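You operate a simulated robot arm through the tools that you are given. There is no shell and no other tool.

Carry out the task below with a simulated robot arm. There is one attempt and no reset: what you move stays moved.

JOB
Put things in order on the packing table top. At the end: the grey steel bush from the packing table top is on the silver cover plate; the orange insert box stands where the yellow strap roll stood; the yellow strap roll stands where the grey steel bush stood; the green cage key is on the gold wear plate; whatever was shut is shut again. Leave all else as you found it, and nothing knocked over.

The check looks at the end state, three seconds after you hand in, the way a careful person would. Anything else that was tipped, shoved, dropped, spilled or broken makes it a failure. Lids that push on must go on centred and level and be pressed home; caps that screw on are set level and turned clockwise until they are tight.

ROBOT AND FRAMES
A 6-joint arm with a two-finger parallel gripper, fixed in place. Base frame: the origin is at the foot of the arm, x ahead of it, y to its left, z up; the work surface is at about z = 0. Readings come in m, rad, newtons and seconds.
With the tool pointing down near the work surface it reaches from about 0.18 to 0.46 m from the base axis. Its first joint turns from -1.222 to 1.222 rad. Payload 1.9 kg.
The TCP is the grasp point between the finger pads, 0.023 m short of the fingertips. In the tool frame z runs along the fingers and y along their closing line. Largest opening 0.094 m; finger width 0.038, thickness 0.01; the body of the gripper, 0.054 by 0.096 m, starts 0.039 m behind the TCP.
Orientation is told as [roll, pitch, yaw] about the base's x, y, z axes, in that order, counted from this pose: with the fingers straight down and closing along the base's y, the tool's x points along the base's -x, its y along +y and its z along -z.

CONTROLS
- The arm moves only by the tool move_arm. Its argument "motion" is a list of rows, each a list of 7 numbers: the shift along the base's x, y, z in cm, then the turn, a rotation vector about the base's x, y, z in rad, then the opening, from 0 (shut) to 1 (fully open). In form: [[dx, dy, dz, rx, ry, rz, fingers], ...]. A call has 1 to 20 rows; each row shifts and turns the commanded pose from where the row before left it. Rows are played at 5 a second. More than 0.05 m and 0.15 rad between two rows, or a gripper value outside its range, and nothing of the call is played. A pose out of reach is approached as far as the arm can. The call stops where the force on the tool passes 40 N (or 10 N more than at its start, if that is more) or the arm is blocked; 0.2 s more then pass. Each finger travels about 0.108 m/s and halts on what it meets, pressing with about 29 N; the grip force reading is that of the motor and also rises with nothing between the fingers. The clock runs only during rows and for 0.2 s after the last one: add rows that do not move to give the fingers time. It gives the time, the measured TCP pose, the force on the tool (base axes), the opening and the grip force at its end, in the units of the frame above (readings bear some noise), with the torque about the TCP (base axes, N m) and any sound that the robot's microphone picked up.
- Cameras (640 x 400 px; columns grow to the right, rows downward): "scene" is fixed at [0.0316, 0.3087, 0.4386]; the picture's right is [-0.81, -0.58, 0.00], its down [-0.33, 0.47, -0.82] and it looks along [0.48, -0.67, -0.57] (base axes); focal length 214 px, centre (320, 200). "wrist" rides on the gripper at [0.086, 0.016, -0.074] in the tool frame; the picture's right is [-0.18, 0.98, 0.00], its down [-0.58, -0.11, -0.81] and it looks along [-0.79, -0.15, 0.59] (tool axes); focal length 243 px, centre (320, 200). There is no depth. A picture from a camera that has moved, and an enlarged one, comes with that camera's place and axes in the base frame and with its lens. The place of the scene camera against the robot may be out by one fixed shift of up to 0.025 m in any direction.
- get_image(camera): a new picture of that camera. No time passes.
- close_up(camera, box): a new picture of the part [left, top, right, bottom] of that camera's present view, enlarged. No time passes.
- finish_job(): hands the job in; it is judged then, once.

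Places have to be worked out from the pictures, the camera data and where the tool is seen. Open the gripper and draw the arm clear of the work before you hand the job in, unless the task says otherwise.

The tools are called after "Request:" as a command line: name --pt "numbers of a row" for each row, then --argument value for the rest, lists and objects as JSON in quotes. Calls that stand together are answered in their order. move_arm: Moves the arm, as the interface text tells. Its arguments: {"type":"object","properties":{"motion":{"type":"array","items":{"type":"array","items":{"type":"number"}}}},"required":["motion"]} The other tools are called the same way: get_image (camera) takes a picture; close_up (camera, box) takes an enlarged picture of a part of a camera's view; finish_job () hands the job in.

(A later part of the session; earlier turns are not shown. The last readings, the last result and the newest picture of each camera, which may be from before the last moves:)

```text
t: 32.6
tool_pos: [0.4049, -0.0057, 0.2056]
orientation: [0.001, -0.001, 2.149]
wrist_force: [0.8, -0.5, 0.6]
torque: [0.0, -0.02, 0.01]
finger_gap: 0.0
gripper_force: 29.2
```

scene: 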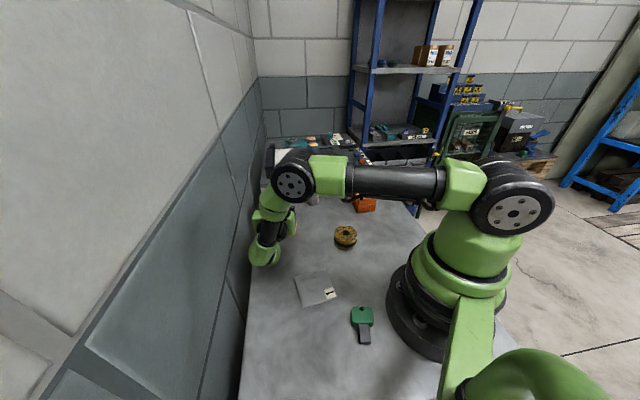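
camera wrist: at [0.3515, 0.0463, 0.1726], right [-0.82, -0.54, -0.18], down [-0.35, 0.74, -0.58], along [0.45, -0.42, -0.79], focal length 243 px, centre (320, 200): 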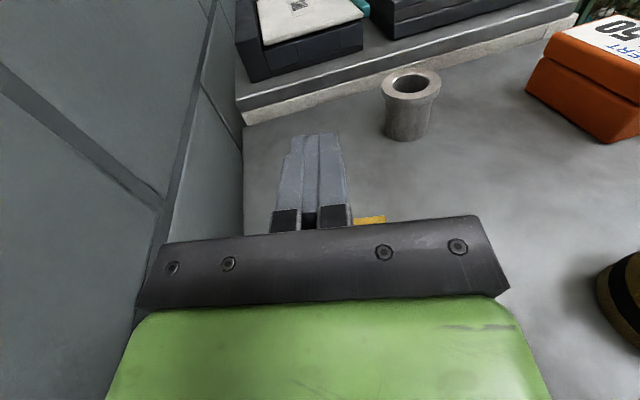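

Now I travel to above the fallen key with the yaw at 0.60 rad and the tool tilted inward by 0.35 rad, to view it and approach it inside the vertical-tool reach limit.

Request:
move_arm --pt "-2.04 1.3 0 0 0 -0.129 0.5" --pt "-2.04 1.3 0 0 0 -0.129 0.8" --pt "-2.04 1.3 0 0 0 -0.129 1" --pt "-2.04 1.3 0 0 0 -0.129 1" --pt "-2.04 1.3 0 0 0 -0.129 1" --pt "-2.04 1.3 0 0 0 -0.129 1" --pt "-2.04 1.3 0 0 0 -0.129 1" --pt "-2.04 1.3 0 0 0 -0.129 1" --pt "-2.04 1.3 0 0 0 -0.129 1" --pt "-2.04 1.3 0 0 0 -0.129 1" --pt "-2.04 1.3 0 0 0 -0.129 1" --pt "-2.04 1.3 0 0 0 -0.129 1" --pt "-0.6 -0.4 -0.5 -0.066 0.0963 0 1" --pt "-0.6 -0.4 -0.5 -0.066 0.0963 0 1" --pt "-0.6 -0.4 -0.5 -0.066 0.0963 0 1" --pt "0 0 0 0 0 0 1"

Request:
get_image --camera "wrist"

Request:
get_image --camera "scene"

```text
t: 36.0
tool_pos: [0.1425, 0.1365, 0.1911]
orientation: [0.001, 0.351, 0.599]
wrist_force: [0.0, 0.2, 0.2]
torque: [0.01, 0.02, 0.01]
finger_gap: 0.0937
gripper_force: 0.0
```

```text
taken
camera wrist: at [0.0879, 0.1195, 0.2884], right [-0.41, 0.91, -0.06], down [0.74, 0.38, 0.56], along [0.53, 0.18, -0.83], focal length 243 px, centre (320, 200)
```

wrist: 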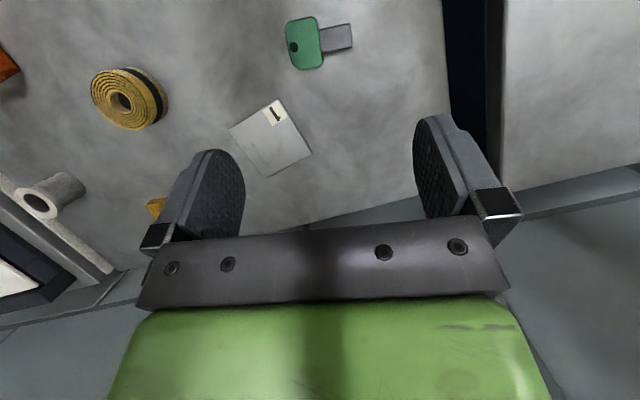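

```text
taken
```

scene: 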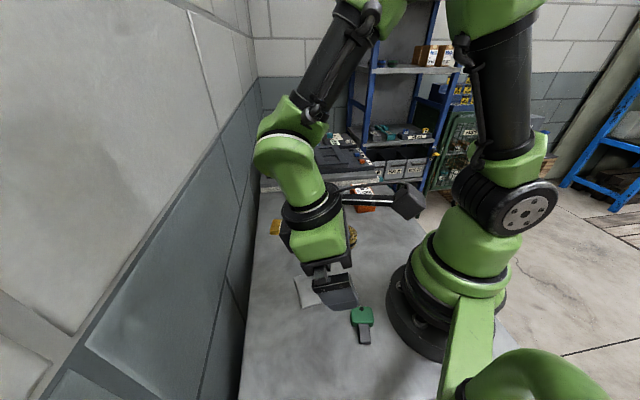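

The key is visible. I enlarge it to measure its place and direction.

Request:
close_up --camera "wrist" --box '[270, 5, 366, 80]'

```text
5.33 times, centred on (318, 42) of wrist
camera zoom: at [0.0879, 0.1195, 0.2884], right [-0.41, 0.91, -0.06], down [0.74, 0.38, 0.56], along [0.53, 0.18, -0.83], focal length 1294 px, centre (331, 1040)
```

zoom: 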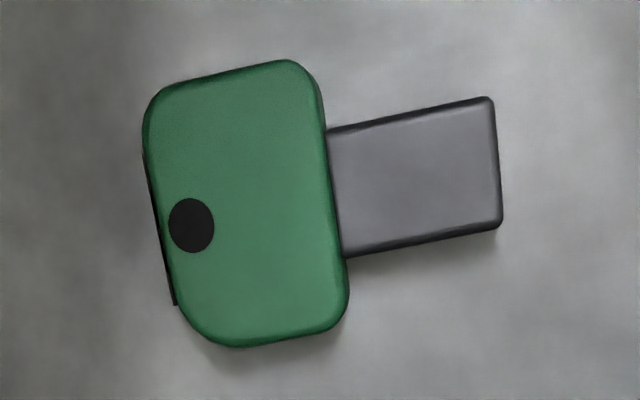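

The key measures: mid-point (0.099,0.1045), blade direction 124.3°, length 0.061, flat on the table. I descend to z = 0.06 outside it first, then move inward with the open fingers straddling its two ends.

Request:
move_arm --pt "0 0 -3.3 0 0 0 1" --pt "0 0 -3.3 0 0 0 1" --pt "0 0 -3.3 0 0 0 1" --pt "0 0 -3.2 0 0 0 1" --pt "-1.45 -1.07 0 0 0 0 1" --pt "-1.45 -1.07 0 0 0 0 1" --pt "-1.45 -1.07 0 0 0 0 1" --pt "0 0 0 0 0 0 1"

Request:
get_image --camera "wrist"

Request:
get_image --camera "scene"

```text
t: 37.8
tool_pos: [0.0992, 0.1062, 0.059]
orientation: [0.001, 0.35, 0.6]
wrist_force: [-0.2, -0.1, -0.2]
torque: [0.01, -0.01, 0.0]
finger_gap: 0.0942
gripper_force: 0.1
```

```text
taken
camera wrist: at [0.0442, 0.0871, 0.1565], right [-0.41, 0.91, -0.06], down [0.74, 0.37, 0.56], along [0.53, 0.18, -0.83], focal length 243 px, centre (320, 200)
```

wrist: 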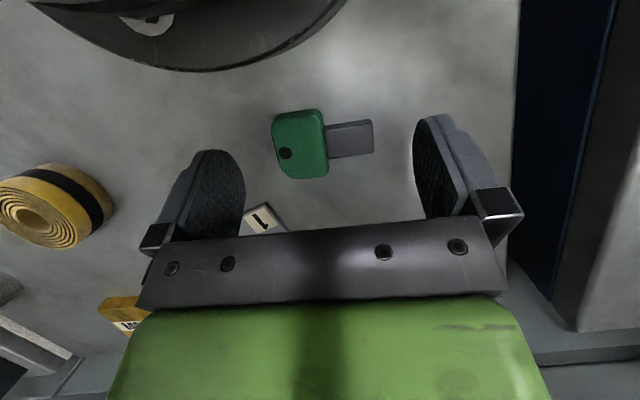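

```text
taken
```

scene: 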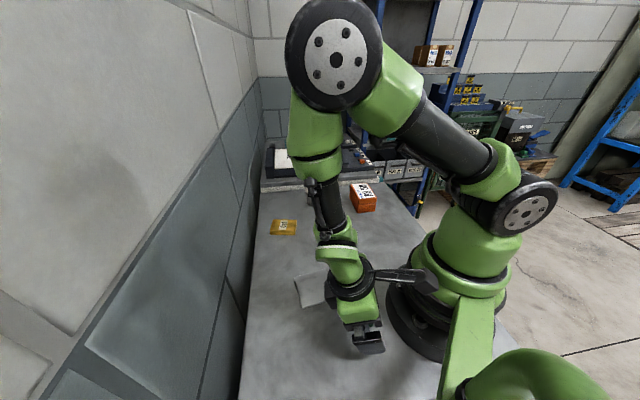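

The key sits centred between the fingers. I correct by about 3 mm and descend to z of about 0.029, watching the force.

Request:
move_arm --pt "-0.1 -0.25 -1 0 0 0 1" --pt "0 0 -1 0 0 0 1" --pt "0 0 -0.8 0 0 0 1" --pt "0 0 0 0 0 0 1" --pt "0 0 0 0 0 0 1"

Request:
get_image --camera "wrist"

Request:
close_up --camera "scene" --box '[320, 250, 448, 370]'

```text
t: 39.0
tool_pos: [0.0986, 0.1024, 0.0314]
orientation: [-0.003, 0.349, 0.595]
wrist_force: [-4.0, 19.4, 1.8]
torque: [-2.24, -0.35, -1.58]
finger_gap: 0.0941
gripper_force: 0.2
```

```text
taken
camera wrist: at [0.0433, 0.0856, 0.129], right [-0.41, 0.91, -0.06], down [0.74, 0.37, 0.56], along [0.53, 0.18, -0.83], focal length 243 px, centre (320, 200)
```

wrist: 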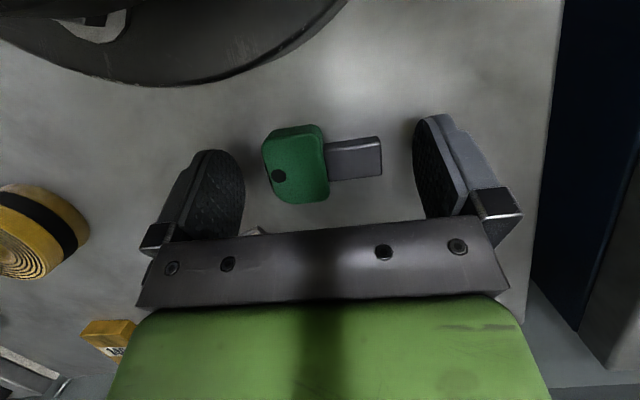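

```text
3.33 times, centred on (384, 310) of scene
camera zoom: at [0.0316, 0.3087, 0.4386], right [-0.81, -0.58, 0.0], down [-0.33, 0.47, -0.82], along [0.48, -0.67, -0.57], focal length 715 px, centre (107, -167)
```

zoom: 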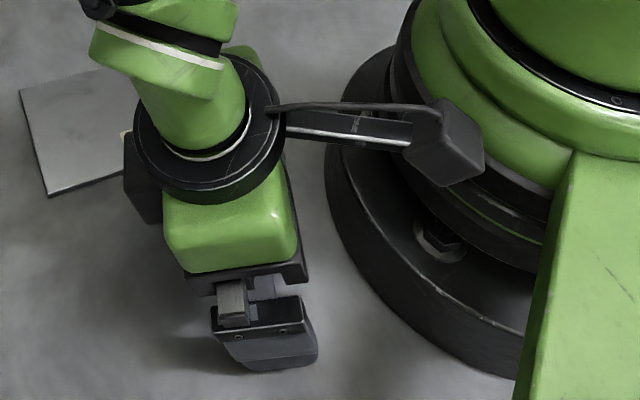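

The 19 N side force shows the wrist camera's housing touching the arm's base column. I back off, then increase the inward tilt to about 0.55 rad, which swings the camera away from the column.

Request:
move_arm --pt "0.8 0.7 1.5 0 0 0 1" --pt "0.4 0.3 1 0 0 0 1" --pt "0 0 0 -0.0565 0.0825 0 1" --pt "0 0 0 -0.0565 0.0825 0 1" --pt "0 0 0 0 0 0 1"

Request:
get_image --camera "wrist"

Request:
close_up --camera "scene" --box '[320, 250, 448, 370]'

```text
t: 40.2
tool_pos: [0.11, 0.1114, 0.0558]
orientation: [0.0, 0.551, 0.6]
wrist_force: [0.0, 0.7, 0.2]
torque: [-0.02, 0.01, 0.02]
finger_gap: 0.094
gripper_force: 0.0
```

```text
taken
camera wrist: at [0.0719, 0.1068, 0.1629], right [-0.43, 0.9, -0.1], down [0.82, 0.43, 0.38], along [0.39, 0.08, -0.92], focal length 243 px, centre (320, 200)
```

wrist: 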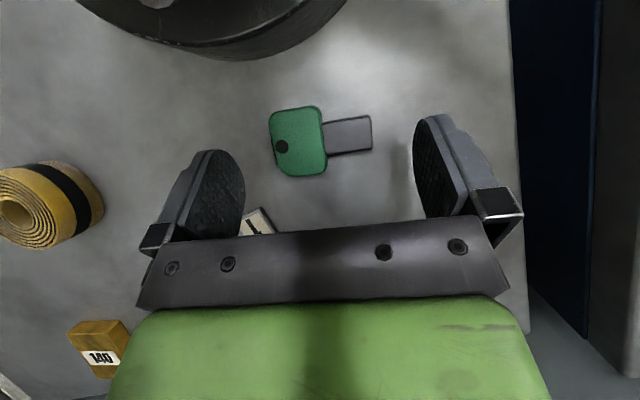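

```text
3.33 times, centred on (384, 310) of scene
camera zoom: at [0.0317, 0.3087, 0.4386], right [-0.81, -0.58, 0.0], down [-0.33, 0.47, -0.82], along [0.48, -0.67, -0.57], focal length 715 px, centre (107, -167)
```

zoom: 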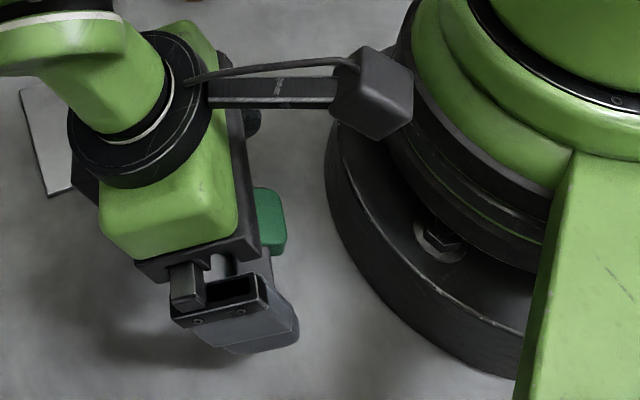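

The force is zero again and the key has not moved (mid-point 0.0985,0.1035). With the larger tilt the camera clears the column, so I descend onto the key.

Request:
move_arm --pt "-0.8 -0.55 -0.8 0 0 0 1" --pt "0 0 -1 0 0 0 1" --pt "0 0 -0.6 0 0 0 1" --pt "0 0 0 0 0 0 1" --pt "0 0 0 0 0 0 1"

Request:
get_image --camera "wrist"

Request:
close_up --camera "scene" --box '[320, 250, 448, 370]'

```text
t: 41.4
tool_pos: [0.1006, 0.1069, 0.0328]
orientation: [0.001, 0.55, 0.602]
wrist_force: [0.3, 0.2, -0.5]
torque: [0.02, 0.01, 0.02]
finger_gap: 0.0941
gripper_force: 0.0
```

```text
taken
camera wrist: at [0.064, 0.1017, 0.1386], right [-0.43, 0.9, -0.1], down [0.82, 0.43, 0.38], along [0.39, 0.08, -0.92], focal length 243 px, centre (320, 200)
```

wrist: 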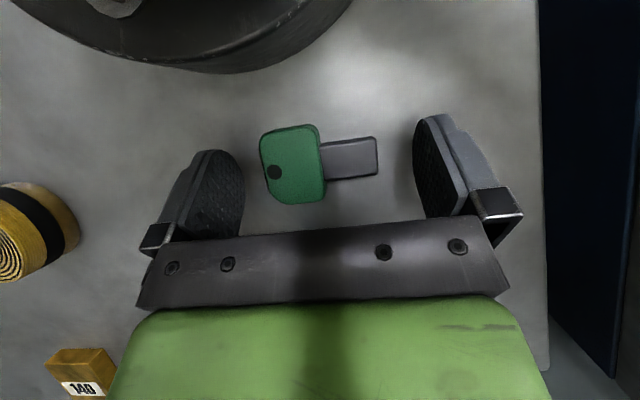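

```text
3.33 times, centred on (384, 310) of scene
camera zoom: at [0.0316, 0.3087, 0.4386], right [-0.81, -0.58, 0.0], down [-0.33, 0.47, -0.82], along [0.48, -0.67, -0.57], focal length 715 px, centre (107, -167)
```

zoom: 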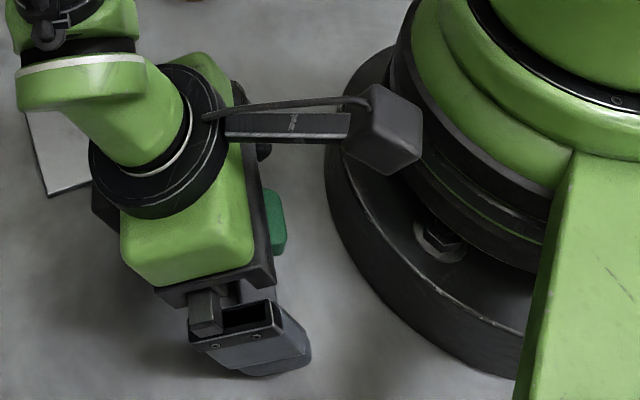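

No contact yet at z = 0.033 and the key is centred. I go 2.5 mm lower and close the fingers slowly on the key's ends.

Request:
move_arm --pt "0 0 -0.15 0 0 0 1" --pt "0 0 -0.1 0 0 0 0.95" --pt "0 0 0 0 0 0 0.88" --pt "0 0 0 0 0 0 0.82" --pt "0 0 0 0 0 0 0.77" --pt "0 0 0 0 0 0 0.73" --pt "0 0 0 0 0 0 0.7" --pt "0 0 0 0 0 0 0.67" --pt "0 0 0 0 0 0 0.64" --pt "0 0 0 0 0 0 0.6" --pt "0 0 0 0 0 0 0.55" --pt "0 0 0 0 0 0 0.5"

Request:
get_image --camera "wrist"

```text
t: 44.0
tool_pos: [0.1013, 0.1069, 0.0294]
orientation: [-0.001, 0.55, 0.601]
wrist_force: [3.8, -1.6, 17.5]
torque: [-0.17, -0.26, -0.1]
finger_gap: 0.0613
gripper_force: 28.9
```

```text
taken
camera wrist: at [0.0641, 0.1018, 0.1362], right [-0.43, 0.9, -0.1], down [0.82, 0.43, 0.38], along [0.39, 0.08, -0.92], focal length 243 px, centre (320, 200)
```

wrist: 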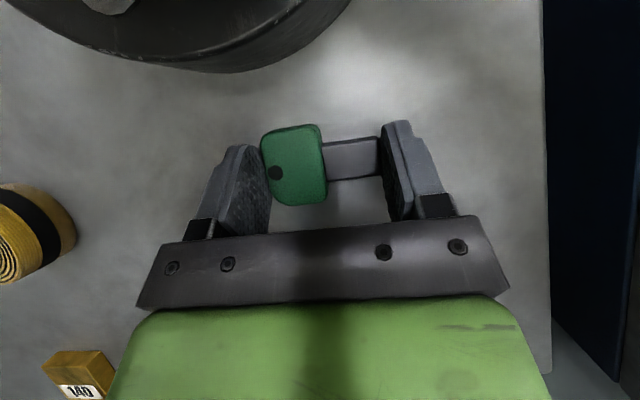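

The key is gripped end to end (gap 0.061), with the fingertips lightly pressing the table. I lift about 4 mm and carry it slowly outward to about (0.135,0.20), where a vertical tool can reach.

Request:
move_arm --pt "0 0 0.3 0 0 0 0.5" --pt "0 0 0.3 0 0 0 0.5" --pt "0.3 0.8 0 0 0 0 0.5" --pt "0.3 0.8 0 0 0 0 0.5" --pt "0.3 0.8 0 0 0 0 0.5" --pt "0.3 0.8 0 0 0 0 0.5" --pt "0.3 0.8 0 0 0 0 0.5" --pt "0.3 0.8 0 0 0 0 0.5" --pt "0.3 0.8 0 0 0 0 0.5" --pt "0.3 0.8 0 0 0 0 0.5" --pt "0.3 0.8 0 0 0 0 0.5" --pt "0.3 0.8 0 0 0 0 0.5" --pt "0.3 0.8 0 0 0 0 0.5" --pt "0.3 0.8 0 0 0 0 0.5" --pt "0 0 0 0 0 0 0.5"

Request:
get_image --camera "wrist"

Request:
get_image --camera "scene"

```text
t: 47.2
tool_pos: [0.1379, 0.2037, 0.0358]
orientation: [-0.001, 0.549, 0.601]
wrist_force: [0.5, 0.5, -0.3]
torque: [-0.01, 0.06, 0.01]
finger_gap: 0.061
gripper_force: 29.3
```

```text
taken
camera wrist: at [0.1001, 0.1976, 0.1422], right [-0.43, 0.9, -0.1], down [0.82, 0.43, 0.38], along [0.39, 0.08, -0.92], focal length 243 px, centre (320, 200)
```

wrist: 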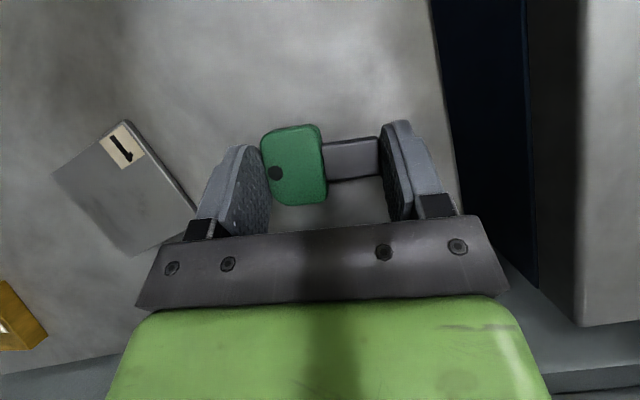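

```text
taken
```

scene: 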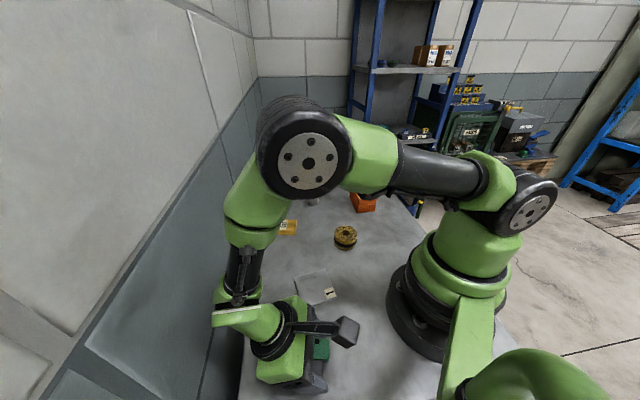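

The key came along and is still held. I lower it to the table and release.

Request:
move_arm --pt "0 0 -0.25 0 0 0 0.5" --pt "0 0 -0.2 0 0 0 0.5" --pt "0 0 0 0 0 0 0.5" --pt "0 0 0 0 0 0 0.68" --pt "0 0 0 0 0 0 0.75" --pt "0 0 0 0 0 0 0.85" --pt "0 0 0 0 0 0 1" --pt "0 0 0 0 0 0 1" --pt "0 0 2 0 0 0 1" --pt "0 0 3 0 0 0 1" --pt "0 0 4 0 0 0 1" --pt "0 0 4 0 0 0 1" --pt "0 0 0 0 0 0 1"

Request:
get_image --camera "wrist"

Request:
close_up --camera "wrist" --box '[250, 40, 410, 140]'

```text
t: 50.0
tool_pos: [0.1375, 0.2037, 0.1607]
orientation: [-0.001, 0.549, 0.6]
wrist_force: [0.2, 0.1, -1.2]
torque: [-0.01, 0.03, 0.03]
finger_gap: 0.0941
gripper_force: 0.1
```

```text
taken
camera wrist: at [0.0999, 0.1975, 0.2674], right [-0.43, 0.9, -0.1], down [0.82, 0.43, 0.38], along [0.39, 0.08, -0.92], focal length 243 px, centre (320, 200)
```

wrist: 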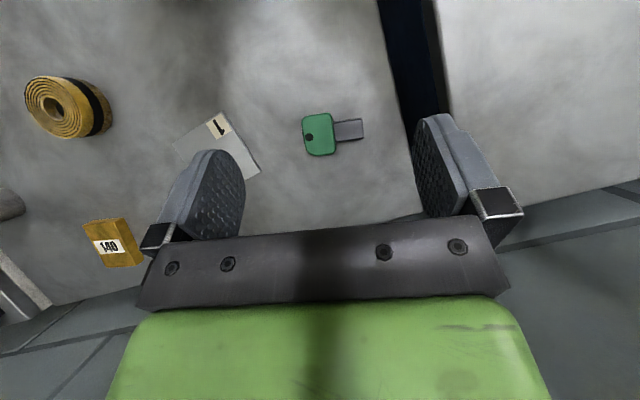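

```text
4.00 times, centred on (330, 90) of wrist
camera zoom: at [0.0999, 0.1975, 0.2674], right [-0.43, 0.9, -0.1], down [0.82, 0.43, 0.38], along [0.39, 0.08, -0.92], focal length 970 px, centre (280, 640)
```

zoom: 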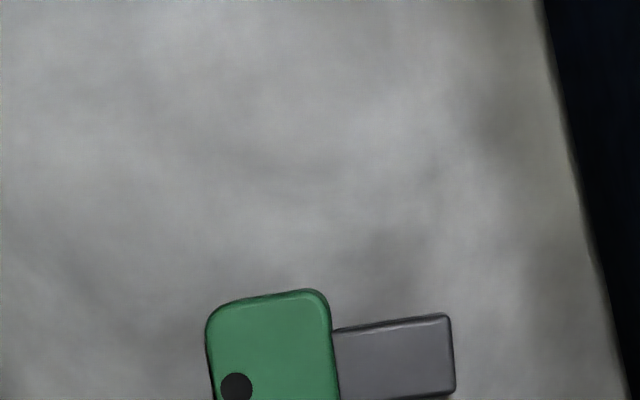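

The key lies flat in a reachable spot. I enlarge to measure it again.

Request:
close_up --camera "wrist" --box '[285, 100, 381, 166]'

```text
6.06 times, centred on (333, 133) of wrist
camera zoom: at [0.0999, 0.1975, 0.2674], right [-0.43, 0.9, -0.1], down [0.82, 0.43, 0.38], along [0.39, 0.08, -0.92], focal length 1470 px, centre (241, 606)
```

zoom: 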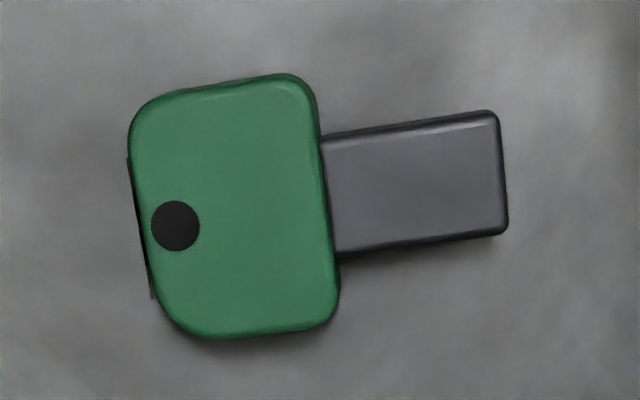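

Bow centre is about (0.142,0.1895), blade direction about 123.5°, bow 0.041 x 0.033 x 0.0145. I level the tool and turn to yaw 2.16 rad, so the fingers will close across the bow's width with the camera on the side away from the blade.

Request:
move_arm --pt "0 0 0 0.0775 -0.1132 0 1" --pt "0 0 0 0.0775 -0.1132 0 1" --pt "0 0 0 0.0775 -0.1132 0 1" --pt "0 0 0 0.0775 -0.1132 0 1" --pt "0.06 -0.15 0 0 0 0.13 1" --pt "0.06 -0.15 0 0 0 0.13 1" --pt "0.06 -0.15 0 0 0 0.13 1" --pt "0.06 -0.15 0 0 0 0.13 1" --pt "0.06 -0.15 0 0 0 0.13 1" --pt "0.06 -0.15 0 0 0 0.13 1" --pt "0.06 -0.15 0 0 0 0.13 1" --pt "0.06 -0.15 0 0 0 0.13 1" --pt "0.06 -0.15 0 0 0 0.13 1" --pt "0.06 -0.15 0 0 0 0.13 1" --pt "0.06 -0.15 0 0 0 0.13 0.8" --pt "0.06 -0.15 0 0 0 0.13 0.75" --pt "0 0 -3 0 0 0 0.75" --pt "0 0 -3 0 0 0 0.75" --pt "0 0 0 0 0 0 0.75"

Request:
get_image --camera "wrist"

Request:
close_up --camera "wrist" --box '[240, 20, 400, 140]'

```text
t: 54.0
tool_pos: [0.1438, 0.1859, 0.1004]
orientation: [-0.001, 0.003, 2.16]
wrist_force: [0.5, -0.2, -0.1]
torque: [0.03, -0.01, -0.01]
finger_gap: 0.0707
gripper_force: 0.0
```

```text
taken
camera wrist: at [0.1794, 0.1048, 0.1736], right [-0.92, -0.39, 0.0], down [-0.23, 0.54, 0.81], along [-0.32, 0.74, -0.59], focal length 243 px, centre (320, 200)
```

wrist: 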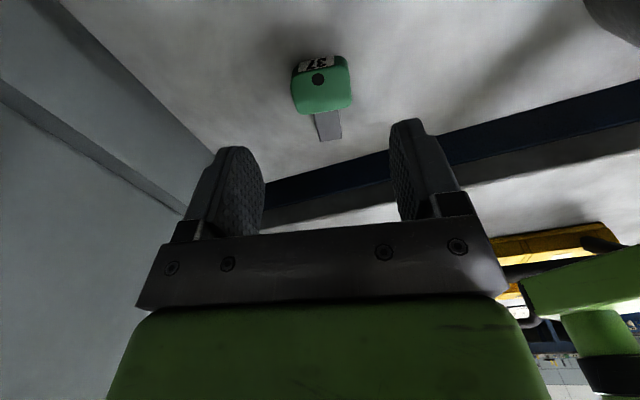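

```text
3.33 times, centred on (320, 80) of wrist
camera zoom: at [0.1794, 0.1048, 0.1736], right [-0.92, -0.39, 0.0], down [-0.23, 0.54, 0.81], along [-0.32, 0.74, -0.59], focal length 809 px, centre (320, 600)
```

zoom: 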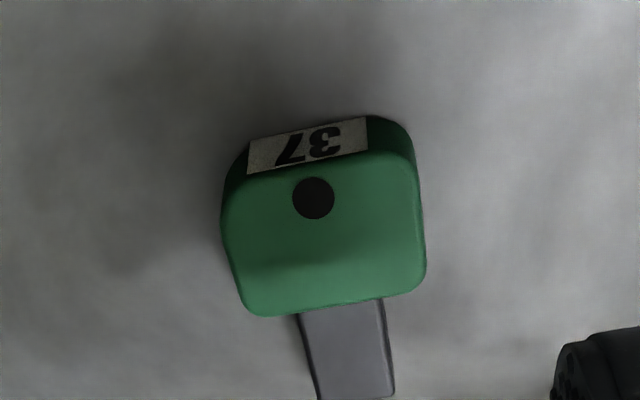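

The bow centre agrees within 2 mm and the fingers straddle it. I descend to z of about 0.0245.

Request:
move_arm --pt "0.1 -0.15 -2.5 0 0 0 0.75" --pt "0 0 -2.5 0 0 0 0.75" --pt "0 0 -1.5 0 0 0 0.75" --pt "0 0 -0.9 0 0 0 0.75" --pt "0 0 0 0 0 0 0.75" --pt "0 0 0 0 0 0 0.75"

Request:
get_image --camera "wrist"

Request:
close_up --camera "wrist" --box '[220, 100, 420, 225]'

```text
t: 55.4
tool_pos: [0.1467, 0.1836, 0.0283]
orientation: [0.002, 0.001, 2.161]
wrist_force: [-0.2, 1.0, -0.5]
torque: [0.01, 0.01, -0.02]
finger_gap: 0.0709
gripper_force: 0.0
```

```text
taken
camera wrist: at [0.1813, 0.103, 0.1002], right [-0.92, -0.39, 0.0], down [-0.23, 0.54, 0.81], along [-0.32, 0.74, -0.59], focal length 243 px, centre (320, 200)
```

wrist: 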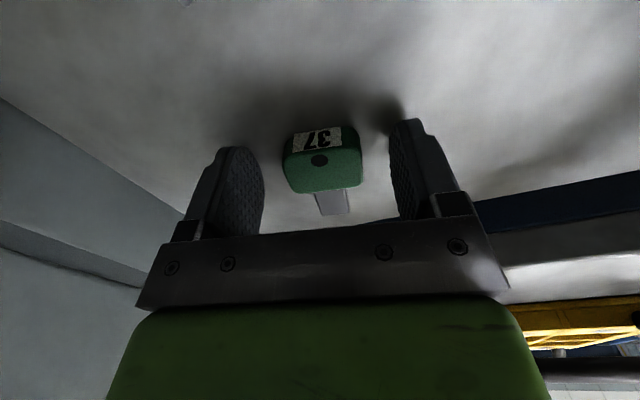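

```text
3.20 times, centred on (320, 162) of wrist
camera zoom: at [0.1813, 0.103, 0.1002], right [-0.92, -0.39, 0.0], down [-0.23, 0.54, 0.81], along [-0.32, 0.74, -0.59], focal length 776 px, centre (320, 320)
```

zoom: 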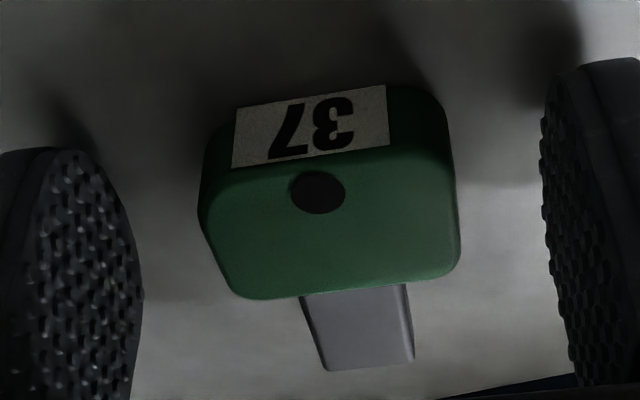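

I lower 4 mm more and close slowly across the bow.

Request:
move_arm --pt "0 0 -0.25 0 0 0 0.75" --pt "0 0 -0.15 0 0 0 0.65" --pt "0 0 0 0 0 0 0.58" --pt "0 0 0 0 0 0 0.53" --pt "0 0 0 0 0 0 0.49" --pt "0 0 0 0 0 0 0.46" --pt "0 0 0 0 0 0 0.43" --pt "0 0 0 0 0 0 0.4" --pt "0 0 0 0 0 0 0.35" --pt "0 0 0 0 0 0 0.3" --pt "0 0 0 0 0 0 0.2" --pt "0 0 0 0 0 0 0.2"

Request:
close_up --camera "wrist" --box '[220, 100, 420, 225]'

```text
t: 58.0
tool_pos: [0.1465, 0.1831, 0.0238]
orientation: [-0.001, 0.004, 2.16]
wrist_force: [0.1, -0.4, 0.6]
torque: [0.02, -0.02, 0.01]
finger_gap: 0.0408
gripper_force: 28.8
```

```text
3.20 times, centred on (320, 162) of wrist
camera zoom: at [0.1809, 0.1027, 0.096], right [-0.92, -0.39, 0.0], down [-0.23, 0.54, 0.81], along [-0.32, 0.74, -0.59], focal length 776 px, centre (320, 320)
```

zoom: 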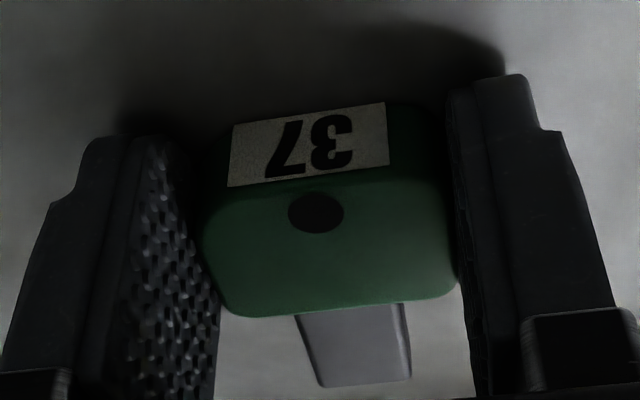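

Gripped at 0.0408. I lift slowly by about 2 cm and check that it holds.

Request:
move_arm --pt "0 0 0.3 0 0 0 0.2" --pt "0 0 0.4 0 0 0 0.2" --pt "0 0 0.6 0 0 0 0.2" --pt "0 0 0.7 0 0 0 0.2" --pt "0 0 0 0 0 0 0.2" --pt "0 0 0 0 0 0 0.2"

Request:
get_image --camera "wrist"

Request:
close_up --camera "wrist" --box '[220, 100, 420, 225]'

```text
t: 59.4
tool_pos: [0.1462, 0.1834, 0.0441]
orientation: [0.0, 0.002, 2.161]
wrist_force: [-0.7, 0.0, -1.3]
torque: [-0.02, -0.03, -0.03]
finger_gap: 0.0412
gripper_force: 28.8
```

```text
taken
camera wrist: at [0.1806, 0.1034, 0.1159], right [-0.92, -0.39, 0.0], down [-0.23, 0.54, 0.81], along [-0.32, 0.74, -0.59], focal length 243 px, centre (320, 200)
```

wrist: 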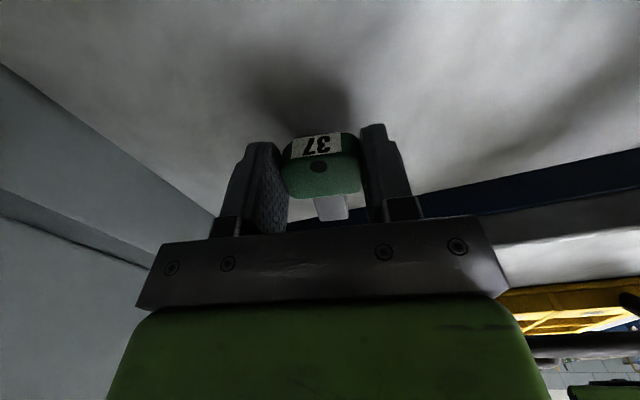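

```text
3.20 times, centred on (320, 162) of wrist
camera zoom: at [0.1806, 0.1034, 0.1159], right [-0.92, -0.39, 0.0], down [-0.23, 0.54, 0.81], along [-0.32, 0.74, -0.59], focal length 776 px, centre (320, 320)
```

zoom: 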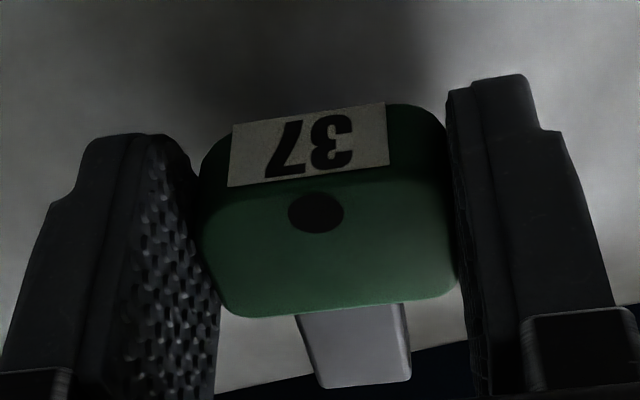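

The key is held firmly and has not shifted in the grip. I keep lifting slowly to a carrying height.

Request:
move_arm --pt "0 0 0.7 0 0 0 0.2" --pt "0 0 1 0 0 0 0.2" --pt "0 0 1.2 0 0 0 0.2" --pt "0 0 1.2 0 0 0 0.2" --pt "0 0 1.2 0 0 0 0.2" --pt "0 0 1.2 0 0 0 0.2" --pt "0 0 1.2 0 0 0 0.2" --pt "0 0 1.2 0 0 0 0.2" --pt "0 0 1.2 0 0 0 0.2" --pt "0 0 1.2 0 0 0 0.2" --pt "0 0 1 0 0 0 0.2" --pt "0 0 0.7 0 0 0 0.2" --pt "0 0 0 0 0 0 0.2"

Request:
move_arm --pt "0.6 -0.43 0 0 0 0 0.2" --pt "1 -0.71 0 0 0 0 0.2" --pt "1.3 -0.93 0 0 0 0 0.2" --pt "1.3 -0.93 0 0 0 0 0.2" --pt "1.3 -0.93 0 0 0 0 0.2" --pt "1.3 -0.93 0 0 0 0 0.2" --pt "1.3 -0.93 0 0 0 0 0.2" --pt "1.3 -0.93 0 0 0 0 0.2" --pt "1.3 -0.93 0 0 0 0 0.2" --pt "1.3 -0.93 0 0 0 0 0.2" --pt "1.3 -0.93 0 0 0 0 0.2" --pt "1.3 -0.93 0 0 0 0 0.2" --pt "1.3 -0.93 0 0 0 0 0.2" --pt "1.3 -0.93 0 0 0 0 0.2" --pt "1.3 -0.93 0 0 0 0 0.2" --pt "1.3 -0.93 0 0 0 0 0.2" --pt "1.3 -0.93 0 0 0 0 0.2" --pt "1.3 -0.93 0 0 0 0 0.2" --pt "1.3 -0.93 0 0 0 0 0.2" --pt "1 -0.7 0 0 0 0 0.2"

Request:
get_image --camera "wrist"

```text
t: 62.2
tool_pos: [0.1465, 0.1853, 0.1751]
orientation: [-0.001, 0.001, 2.159]
wrist_force: [-0.3, -0.6, -0.9]
torque: [-0.04, -0.02, -0.01]
finger_gap: 0.041
gripper_force: 28.9
```

```text
t: 66.4
tool_pos: [0.3929, 0.0081, 0.1739]
orientation: [-0.001, 0.001, 2.16]
wrist_force: [-0.3, 0.1, -1.1]
torque: [-0.01, -0.01, 0.0]
finger_gap: 0.0413
gripper_force: 28.8
```

```text
taken
camera wrist: at [0.4283, -0.0731, 0.2462], right [-0.92, -0.39, 0.0], down [-0.23, 0.54, 0.81], along [-0.32, 0.74, -0.59], focal length 243 px, centre (320, 200)
```

wrist: 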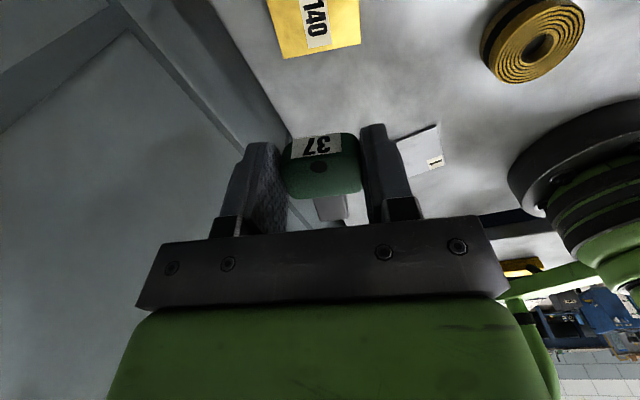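

The key is still firm. Now I tilt the tool by 90° in small steps so the blade points down.

Request:
move_arm --pt "0 0 0 -0.0816 -0.0546 0 0.2" --pt "0 0 0 -0.0816 -0.0546 0 0.2" --pt "0 0 0 -0.0816 -0.0546 0 0.2" --pt "0 0 0 -0.0816 -0.0546 0 0.2" --pt "0 0 0 -0.0816 -0.0546 0 0.2" --pt "0 0 0 -0.0816 -0.0546 0 0.2" --pt "0 0 0 -0.0816 -0.0546 0 0.2" --pt "0 0 0 -0.0816 -0.0546 0 0.2" --pt "0 0 0 -0.0816 -0.0546 0 0.2" --pt "0 0 0 -0.0816 -0.0546 0 0.2" --pt "0 0 0 -0.0816 -0.0546 0 0.2" --pt "0 0 0 -0.0816 -0.0546 0 0.2" --pt "0 0 0 -0.0816 -0.0546 0 0.2" --pt "0 0 0 -0.0816 -0.0546 0 0.2" --pt "0 0 0 -0.0816 -0.0546 0 0.2" --pt "0 0 0 -0.0816 -0.0546 0 0.2" --pt "0 0 0 0 0 0 0.2"

Request:
get_image --camera "wrist"

Request:
close_up --camera "scene" --box '[220, 110, 380, 270]'

```text
t: 70.0
tool_pos: [0.3917, 0.0069, 0.1743]
orientation: [3.084, 1.568, -1.038]
wrist_force: [-0.4, -0.1, -0.6]
torque: [0.04, -0.02, 0.02]
finger_gap: 0.0409
gripper_force: 28.7
```

```text
taken
camera wrist: at [0.3378, 0.061, 0.2575], right [-0.82, -0.55, -0.18], down [-0.36, 0.73, -0.58], along [0.45, -0.41, -0.79], focal length 243 px, centre (320, 200)
```

wrist: 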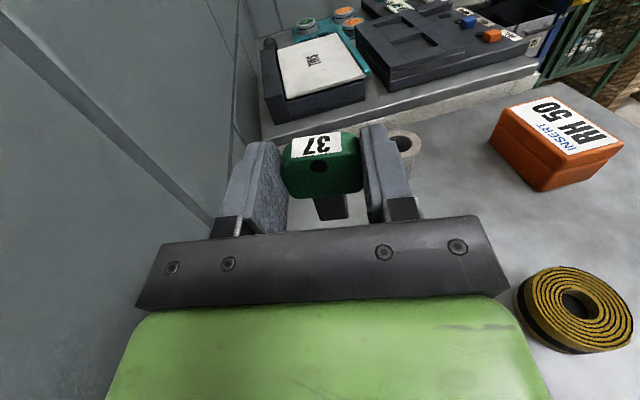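

```text
2.50 times, centred on (300, 190) of scene
camera zoom: at [0.0316, 0.3087, 0.4386], right [-0.81, -0.58, 0.0], down [-0.33, 0.47, -0.82], along [0.48, -0.67, -0.57], focal length 536 px, centre (370, 225)
```

zoom: 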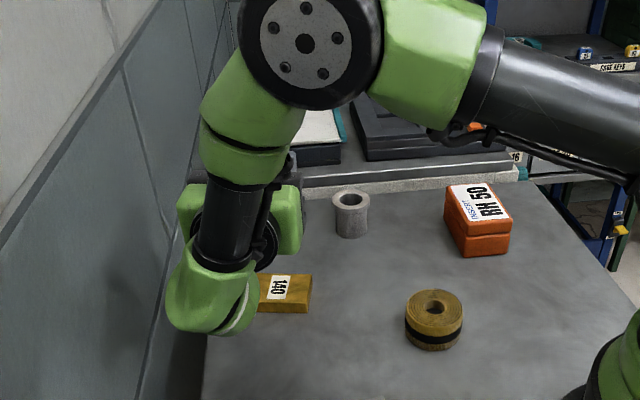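

The key hangs blade-down in the grip, above the plate centre (key at about 0.401,-0.007). Its tip should be about 0.0515 below the TCP, so contact is expected at TCP z of about 0.0665. I lower to just above that.

Request:
move_arm --pt "0.1 0 -1 0 0 0 0.2" --pt "0.1 0 -1.5 0 0 0 0.2" --pt "0 0 -1.5 0 0 0 0.2" --pt "0 0 -1.5 0 0 0 0.2" --pt "0 0 -1.5 0 0 0 0.2" --pt "0 0 -1.4 0 0 0 0.2" --pt "0 0 -1 0 0 0 0.2" --pt "0 0 -0.6 0 0 0 0.2" --pt "0 0 0 0 0 0 0.2" --pt "0 0 0 0 0 0 0.2"

Request:
get_image --camera "wrist"

Request:
close_up --camera "wrist" --box '[220, 110, 420, 235]'

Request:
close_up --camera "scene" --box '[220, 110, 380, 270]'

```text
t: 72.2
tool_pos: [0.3947, 0.0068, 0.0738]
orientation: [3.002, 1.568, -1.121]
wrist_force: [0.0, -1.0, -0.6]
torque: [0.01, -0.01, 0.03]
finger_gap: 0.041
gripper_force: 29.0
```

```text
taken
camera wrist: at [0.34, 0.0602, 0.1577], right [-0.82, -0.55, -0.18], down [-0.36, 0.73, -0.58], along [0.45, -0.41, -0.79], focal length 243 px, centre (320, 200)
```

wrist: 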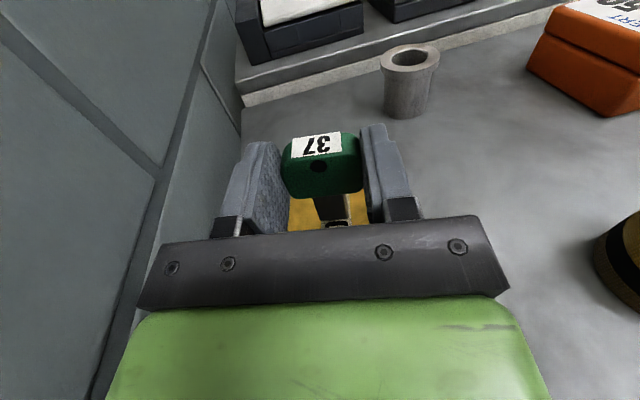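

```text
3.20 times, centred on (320, 172) of wrist
camera zoom: at [0.34, 0.0602, 0.1577], right [-0.82, -0.55, -0.18], down [-0.36, 0.73, -0.58], along [0.45, -0.41, -0.79], focal length 776 px, centre (320, 288)
```

zoom: 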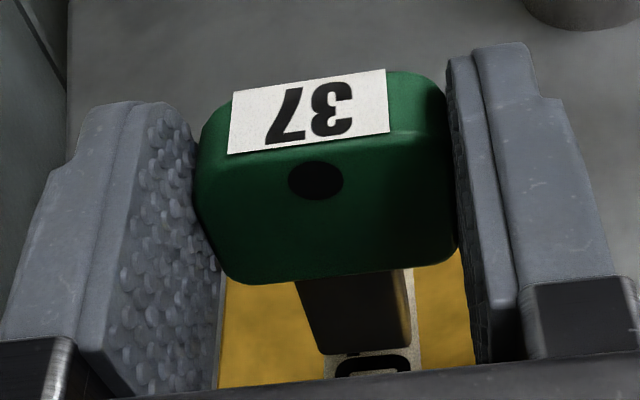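

```text
2.50 times, centred on (300, 190) of scene
camera zoom: at [0.0316, 0.3087, 0.4386], right [-0.81, -0.58, 0.0], down [-0.33, 0.47, -0.82], along [0.48, -0.67, -0.57], focal length 536 px, centre (370, 225)
```

zoom: 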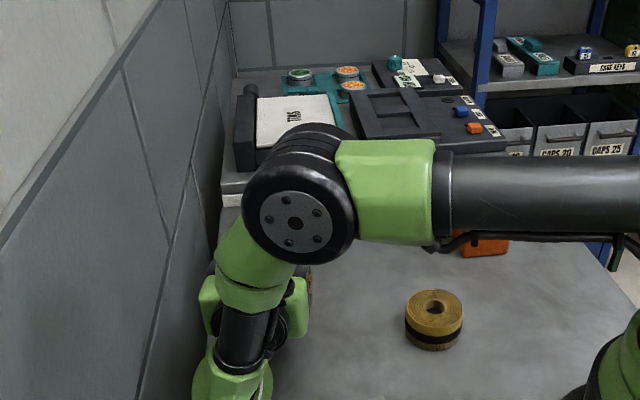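

The blade tip hovers over the plate. I lower in 1–2 mm steps and watch for the contact force.

Request:
move_arm --pt "0 0 -0.2 0 0 0 0.2" --pt "0 0 -0.2 0 0 0 0.2" --pt "0 0 0 0 0 0 0.2" --pt "0 0 0 0 0 0 0.2"

Request:
move_arm --pt "0 0 -0.1 0 0 0 0.2" --pt "0 0 0 0 0 0 0.2" --pt "0 0 0 0 0 0 0.2"

Request:
move_arm --pt "0 0 -0.1 0 0 0 0.2" --pt "0 0 0 0 0 0 0.2" --pt "0 0 0 0 0 0 0.2"

```text
t: 73.2
tool_pos: [0.3953, 0.0075, 0.0698]
orientation: [3.092, 1.566, -1.03]
wrist_force: [0.2, 0.3, -0.6]
torque: [0.0, 0.04, 0.0]
finger_gap: 0.041
gripper_force: 28.5
```

```text
t: 74.0
tool_pos: [0.3933, 0.0072, 0.0682]
orientation: [3.065, 1.569, -1.057]
wrist_force: [0.9, 0.1, -0.8]
torque: [0.01, 0.05, -0.01]
finger_gap: 0.0409
gripper_force: 29.2
```

```text
t: 74.8
tool_pos: [0.3957, 0.0073, 0.0675]
orientation: [-2.597, 1.567, -0.44]
wrist_force: [-2.8, 2.6, 19.3]
torque: [-0.13, 0.02, -0.02]
finger_gap: 0.0408
gripper_force: 28.8
```

Contact: 19 N upward at z = 0.067, as predicted. I relieve the pressure slightly and open the fingers gently.

Request:
move_arm --pt "0 0 0.06 0 0 0 0.2" --pt "0 0 0 0 0 0 0.2"

Request:
move_arm --pt "0 0 0 0 0 0 0.42" --pt "0 0 0 0 0 0 0.45" --pt "0 0 0 0 0 0 0.48" --pt "0 0 0 0 0 0 0.53" --pt "0 0 0 0 0 0 0.6" --pt "0 0 0 0 0 0 0.7" --pt "0 0 0 0 0 0 0.7"

Request:
close_up --camera "wrist" --box '[180, 90, 460, 235]'

```text
t: 75.4
tool_pos: [0.3951, 0.0077, 0.0679]
orientation: [-2.911, 1.566, -0.749]
wrist_force: [4.1, 1.1, 12.3]
torque: [-0.1, -0.3, 0.05]
finger_gap: 0.0407
gripper_force: 28.8
```

```text
t: 77.0
tool_pos: [0.3944, 0.0071, 0.0674]
orientation: [3.1, 1.568, -1.022]
wrist_force: [0.0, 0.4, 0.3]
torque: [0.01, 0.02, 0.01]
finger_gap: 0.066
gripper_force: 0.0
```

```text
2.29 times, centred on (320, 162) of wrist
camera zoom: at [0.3401, 0.0607, 0.1522], right [-0.82, -0.55, -0.18], down [-0.36, 0.73, -0.58], along [0.45, -0.41, -0.79], focal length 555 px, centre (320, 286)
```

zoom: 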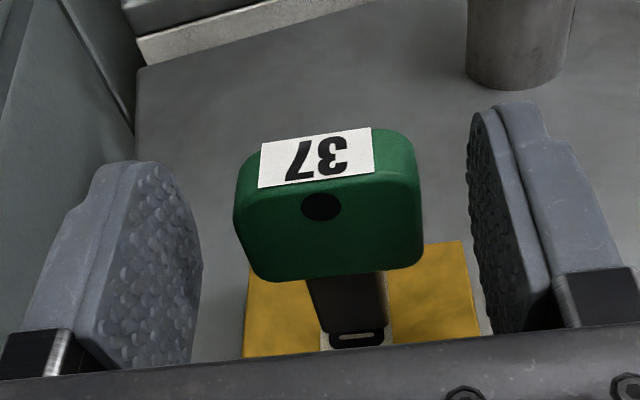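

The key stands by itself on the gold plate. I retract straight back along the finger direction, then raise.

Request:
move_arm --pt "0 0 0 0 0 0 0.85" --pt "-0.28 0.42 0 0 0 0 0.9" --pt "-0.56 0.83 0 0 0 0 0.9" --pt "-0.83 1.25 0 0 0 0 0.9" --pt "-1.1 1.66 0 0 0 0 0.9" --pt "-1.1 1.66 0 0 0 0 0.9" --pt "-1.1 1.66 1 0 0 0 0.9" --pt "0 0 2 0 0 0 0.9" --pt "0 0 3 0 0 0 0.9" --pt "0 0 3 0 0 0 0.9" --pt "0 0 0 0 0 0 0.9"

Request:
get_image --camera "wrist"

Request:
get_image --camera "scene"

```text
t: 79.4
tool_pos: [0.3462, 0.0832, 0.1579]
orientation: [2.91, 1.567, -1.213]
wrist_force: [-0.3, 0.8, -0.1]
torque: [-0.01, -0.02, 0.0]
finger_gap: 0.0847
gripper_force: 0.1
```

```text
taken
camera wrist: at [0.2907, 0.1358, 0.2419], right [-0.82, -0.55, -0.18], down [-0.36, 0.73, -0.58], along [0.45, -0.41, -0.79], focal length 243 px, centre (320, 200)
```

wrist: 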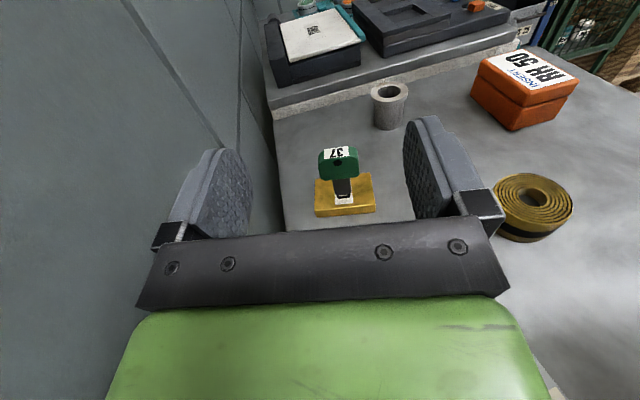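

```text
taken
```

scene: 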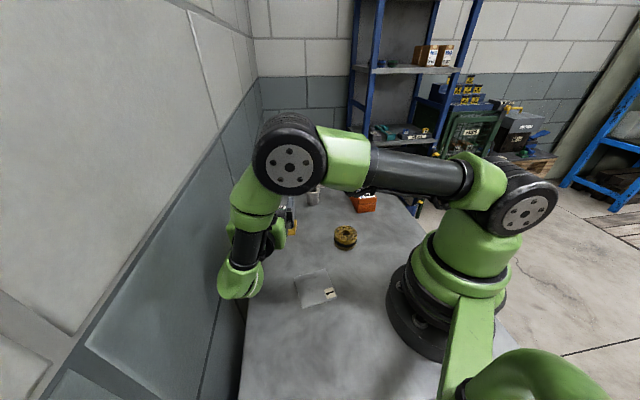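

The key stands upright on the gold plate. I turn the tool back down and then go for the bush, with the yaw at -0.785 so the fingers close parallel to the raised shelf behind it.

Request:
move_arm --pt "0 0 1.5 0.1187 0.0794 0 0.9" --pt "0 0 1.5 0.1187 0.0794 0 0.9" --pt "0 0 1.5 0.1187 0.0794 0 0.9" --pt "0 0 1 0.1187 0.0794 0 0.9" --pt "0 0 0 0.1187 0.0794 0 0.9" --pt "0 0 0 0.1187 0.0794 0 0.9" --pt "0 0 0 0.1187 0.0794 0 0.9" --pt "0 0 0 0.1187 0.0794 0 0.9" --pt "0 0 0 0.1187 0.0794 0 0.9" --pt "0 0 0 0.1187 0.0794 0 0.9" --pt "0 0 0 0.1187 0.0794 0 0.9" --pt "0 0 0 0 0 0 0.9"

Request:
move_arm --pt "0.1 -1 0 0 0 -0.14 0.9" --pt "0.1 -1 0 0 0 -0.14 0.9" --pt "0.1 -1 0 0 0 -0.14 0.9" --pt "0.1 -1 0 0 0 -0.14 0.9" --pt "0.1 -1 0 0 0 -0.14 0.9" --pt "0.1 -1 0 0 0 -0.14 0.9" --pt "0.1 -1 0 0 0 -0.14 0.9" --pt "0.1 -1 0 0 0 -0.14 0.9" --pt "0.1 -1 0 0 0 -0.14 0.9" --pt "0.1 -1 0 0 0 -0.14 0.9" --pt "0.1 -1 0 0 0 -0.14 0.9" --pt "0.1 -1 0 0 0 -0.14 0.9" --pt "0.1 -1 0 0 0 -0.14 0.9" --pt "0.1 -1 0 0 0 -0.14 0.9" --pt "0.1 -1 0 0 0 -0.14 0.9" --pt "0.1 -1 0 0 0 -0.14 0.9" --pt "0.1 -1 0 0 0 -0.14 0.9" --pt "0.1 -1 0 0 0 -0.14 0.9" --pt "0.1 -1 0 0 0 -0.14 0.9" --pt "0.1 -1 0 0 0 -0.14 0.9"

Request:
get_image --camera "wrist"

Request:
get_image --camera "scene"

```text
t: 82.0
tool_pos: [0.3456, 0.0813, 0.2125]
orientation: [-0.001, 0.002, 2.162]
wrist_force: [0.2, 0.0, -0.2]
torque: [0.02, 0.0, 0.0]
finger_gap: 0.0849
gripper_force: 0.0
```

```text
t: 86.2
tool_pos: [0.3654, -0.1167, 0.2132]
orientation: [-0.001, 0.004, -0.642]
wrist_force: [-0.2, 0.5, 0.3]
torque: [-0.01, 0.02, -0.01]
finger_gap: 0.0845
gripper_force: 0.1
```

```text
taken
camera wrist: at [0.3064, -0.0527, 0.2863], right [0.74, 0.68, 0.0], down [0.4, -0.44, 0.8], along [0.55, -0.59, -0.59], focal length 243 px, centre (320, 200)
```

wrist: 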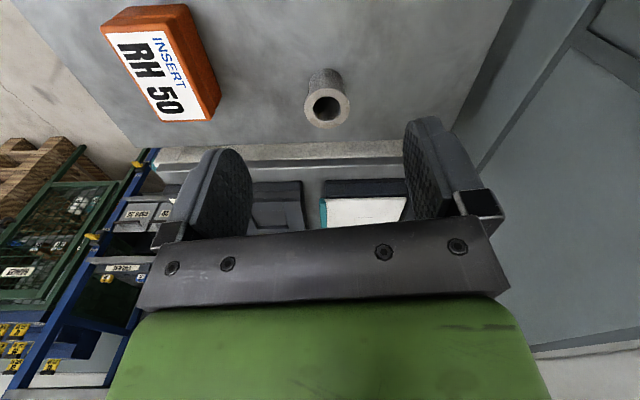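

```text
taken
```

scene: 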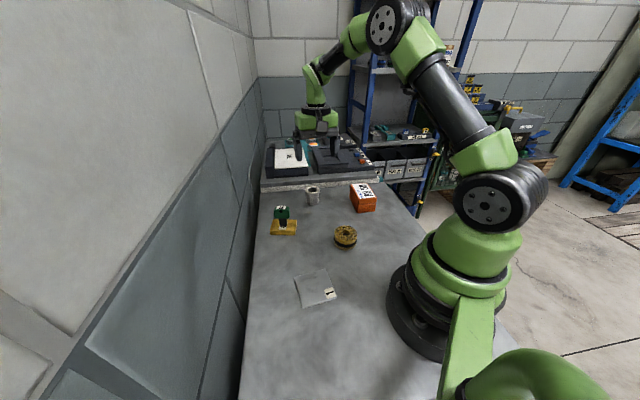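

The key stands fine in the scene view. I zoom on the bush from here to fix its centre.

Request:
close_up --camera "wrist" --box '[264, 50, 392, 130]'

```text
5.00 times, centred on (328, 90) of wrist
camera zoom: at [0.3064, -0.0527, 0.2863], right [0.74, 0.68, 0.0], down [0.4, -0.44, 0.8], along [0.55, -0.59, -0.59], focal length 1213 px, centre (280, 750)
```

zoom: 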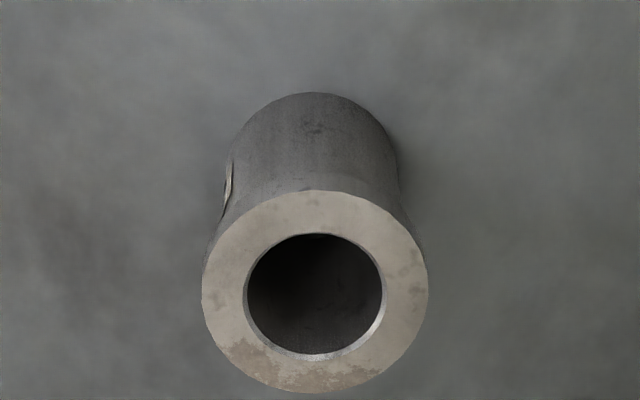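

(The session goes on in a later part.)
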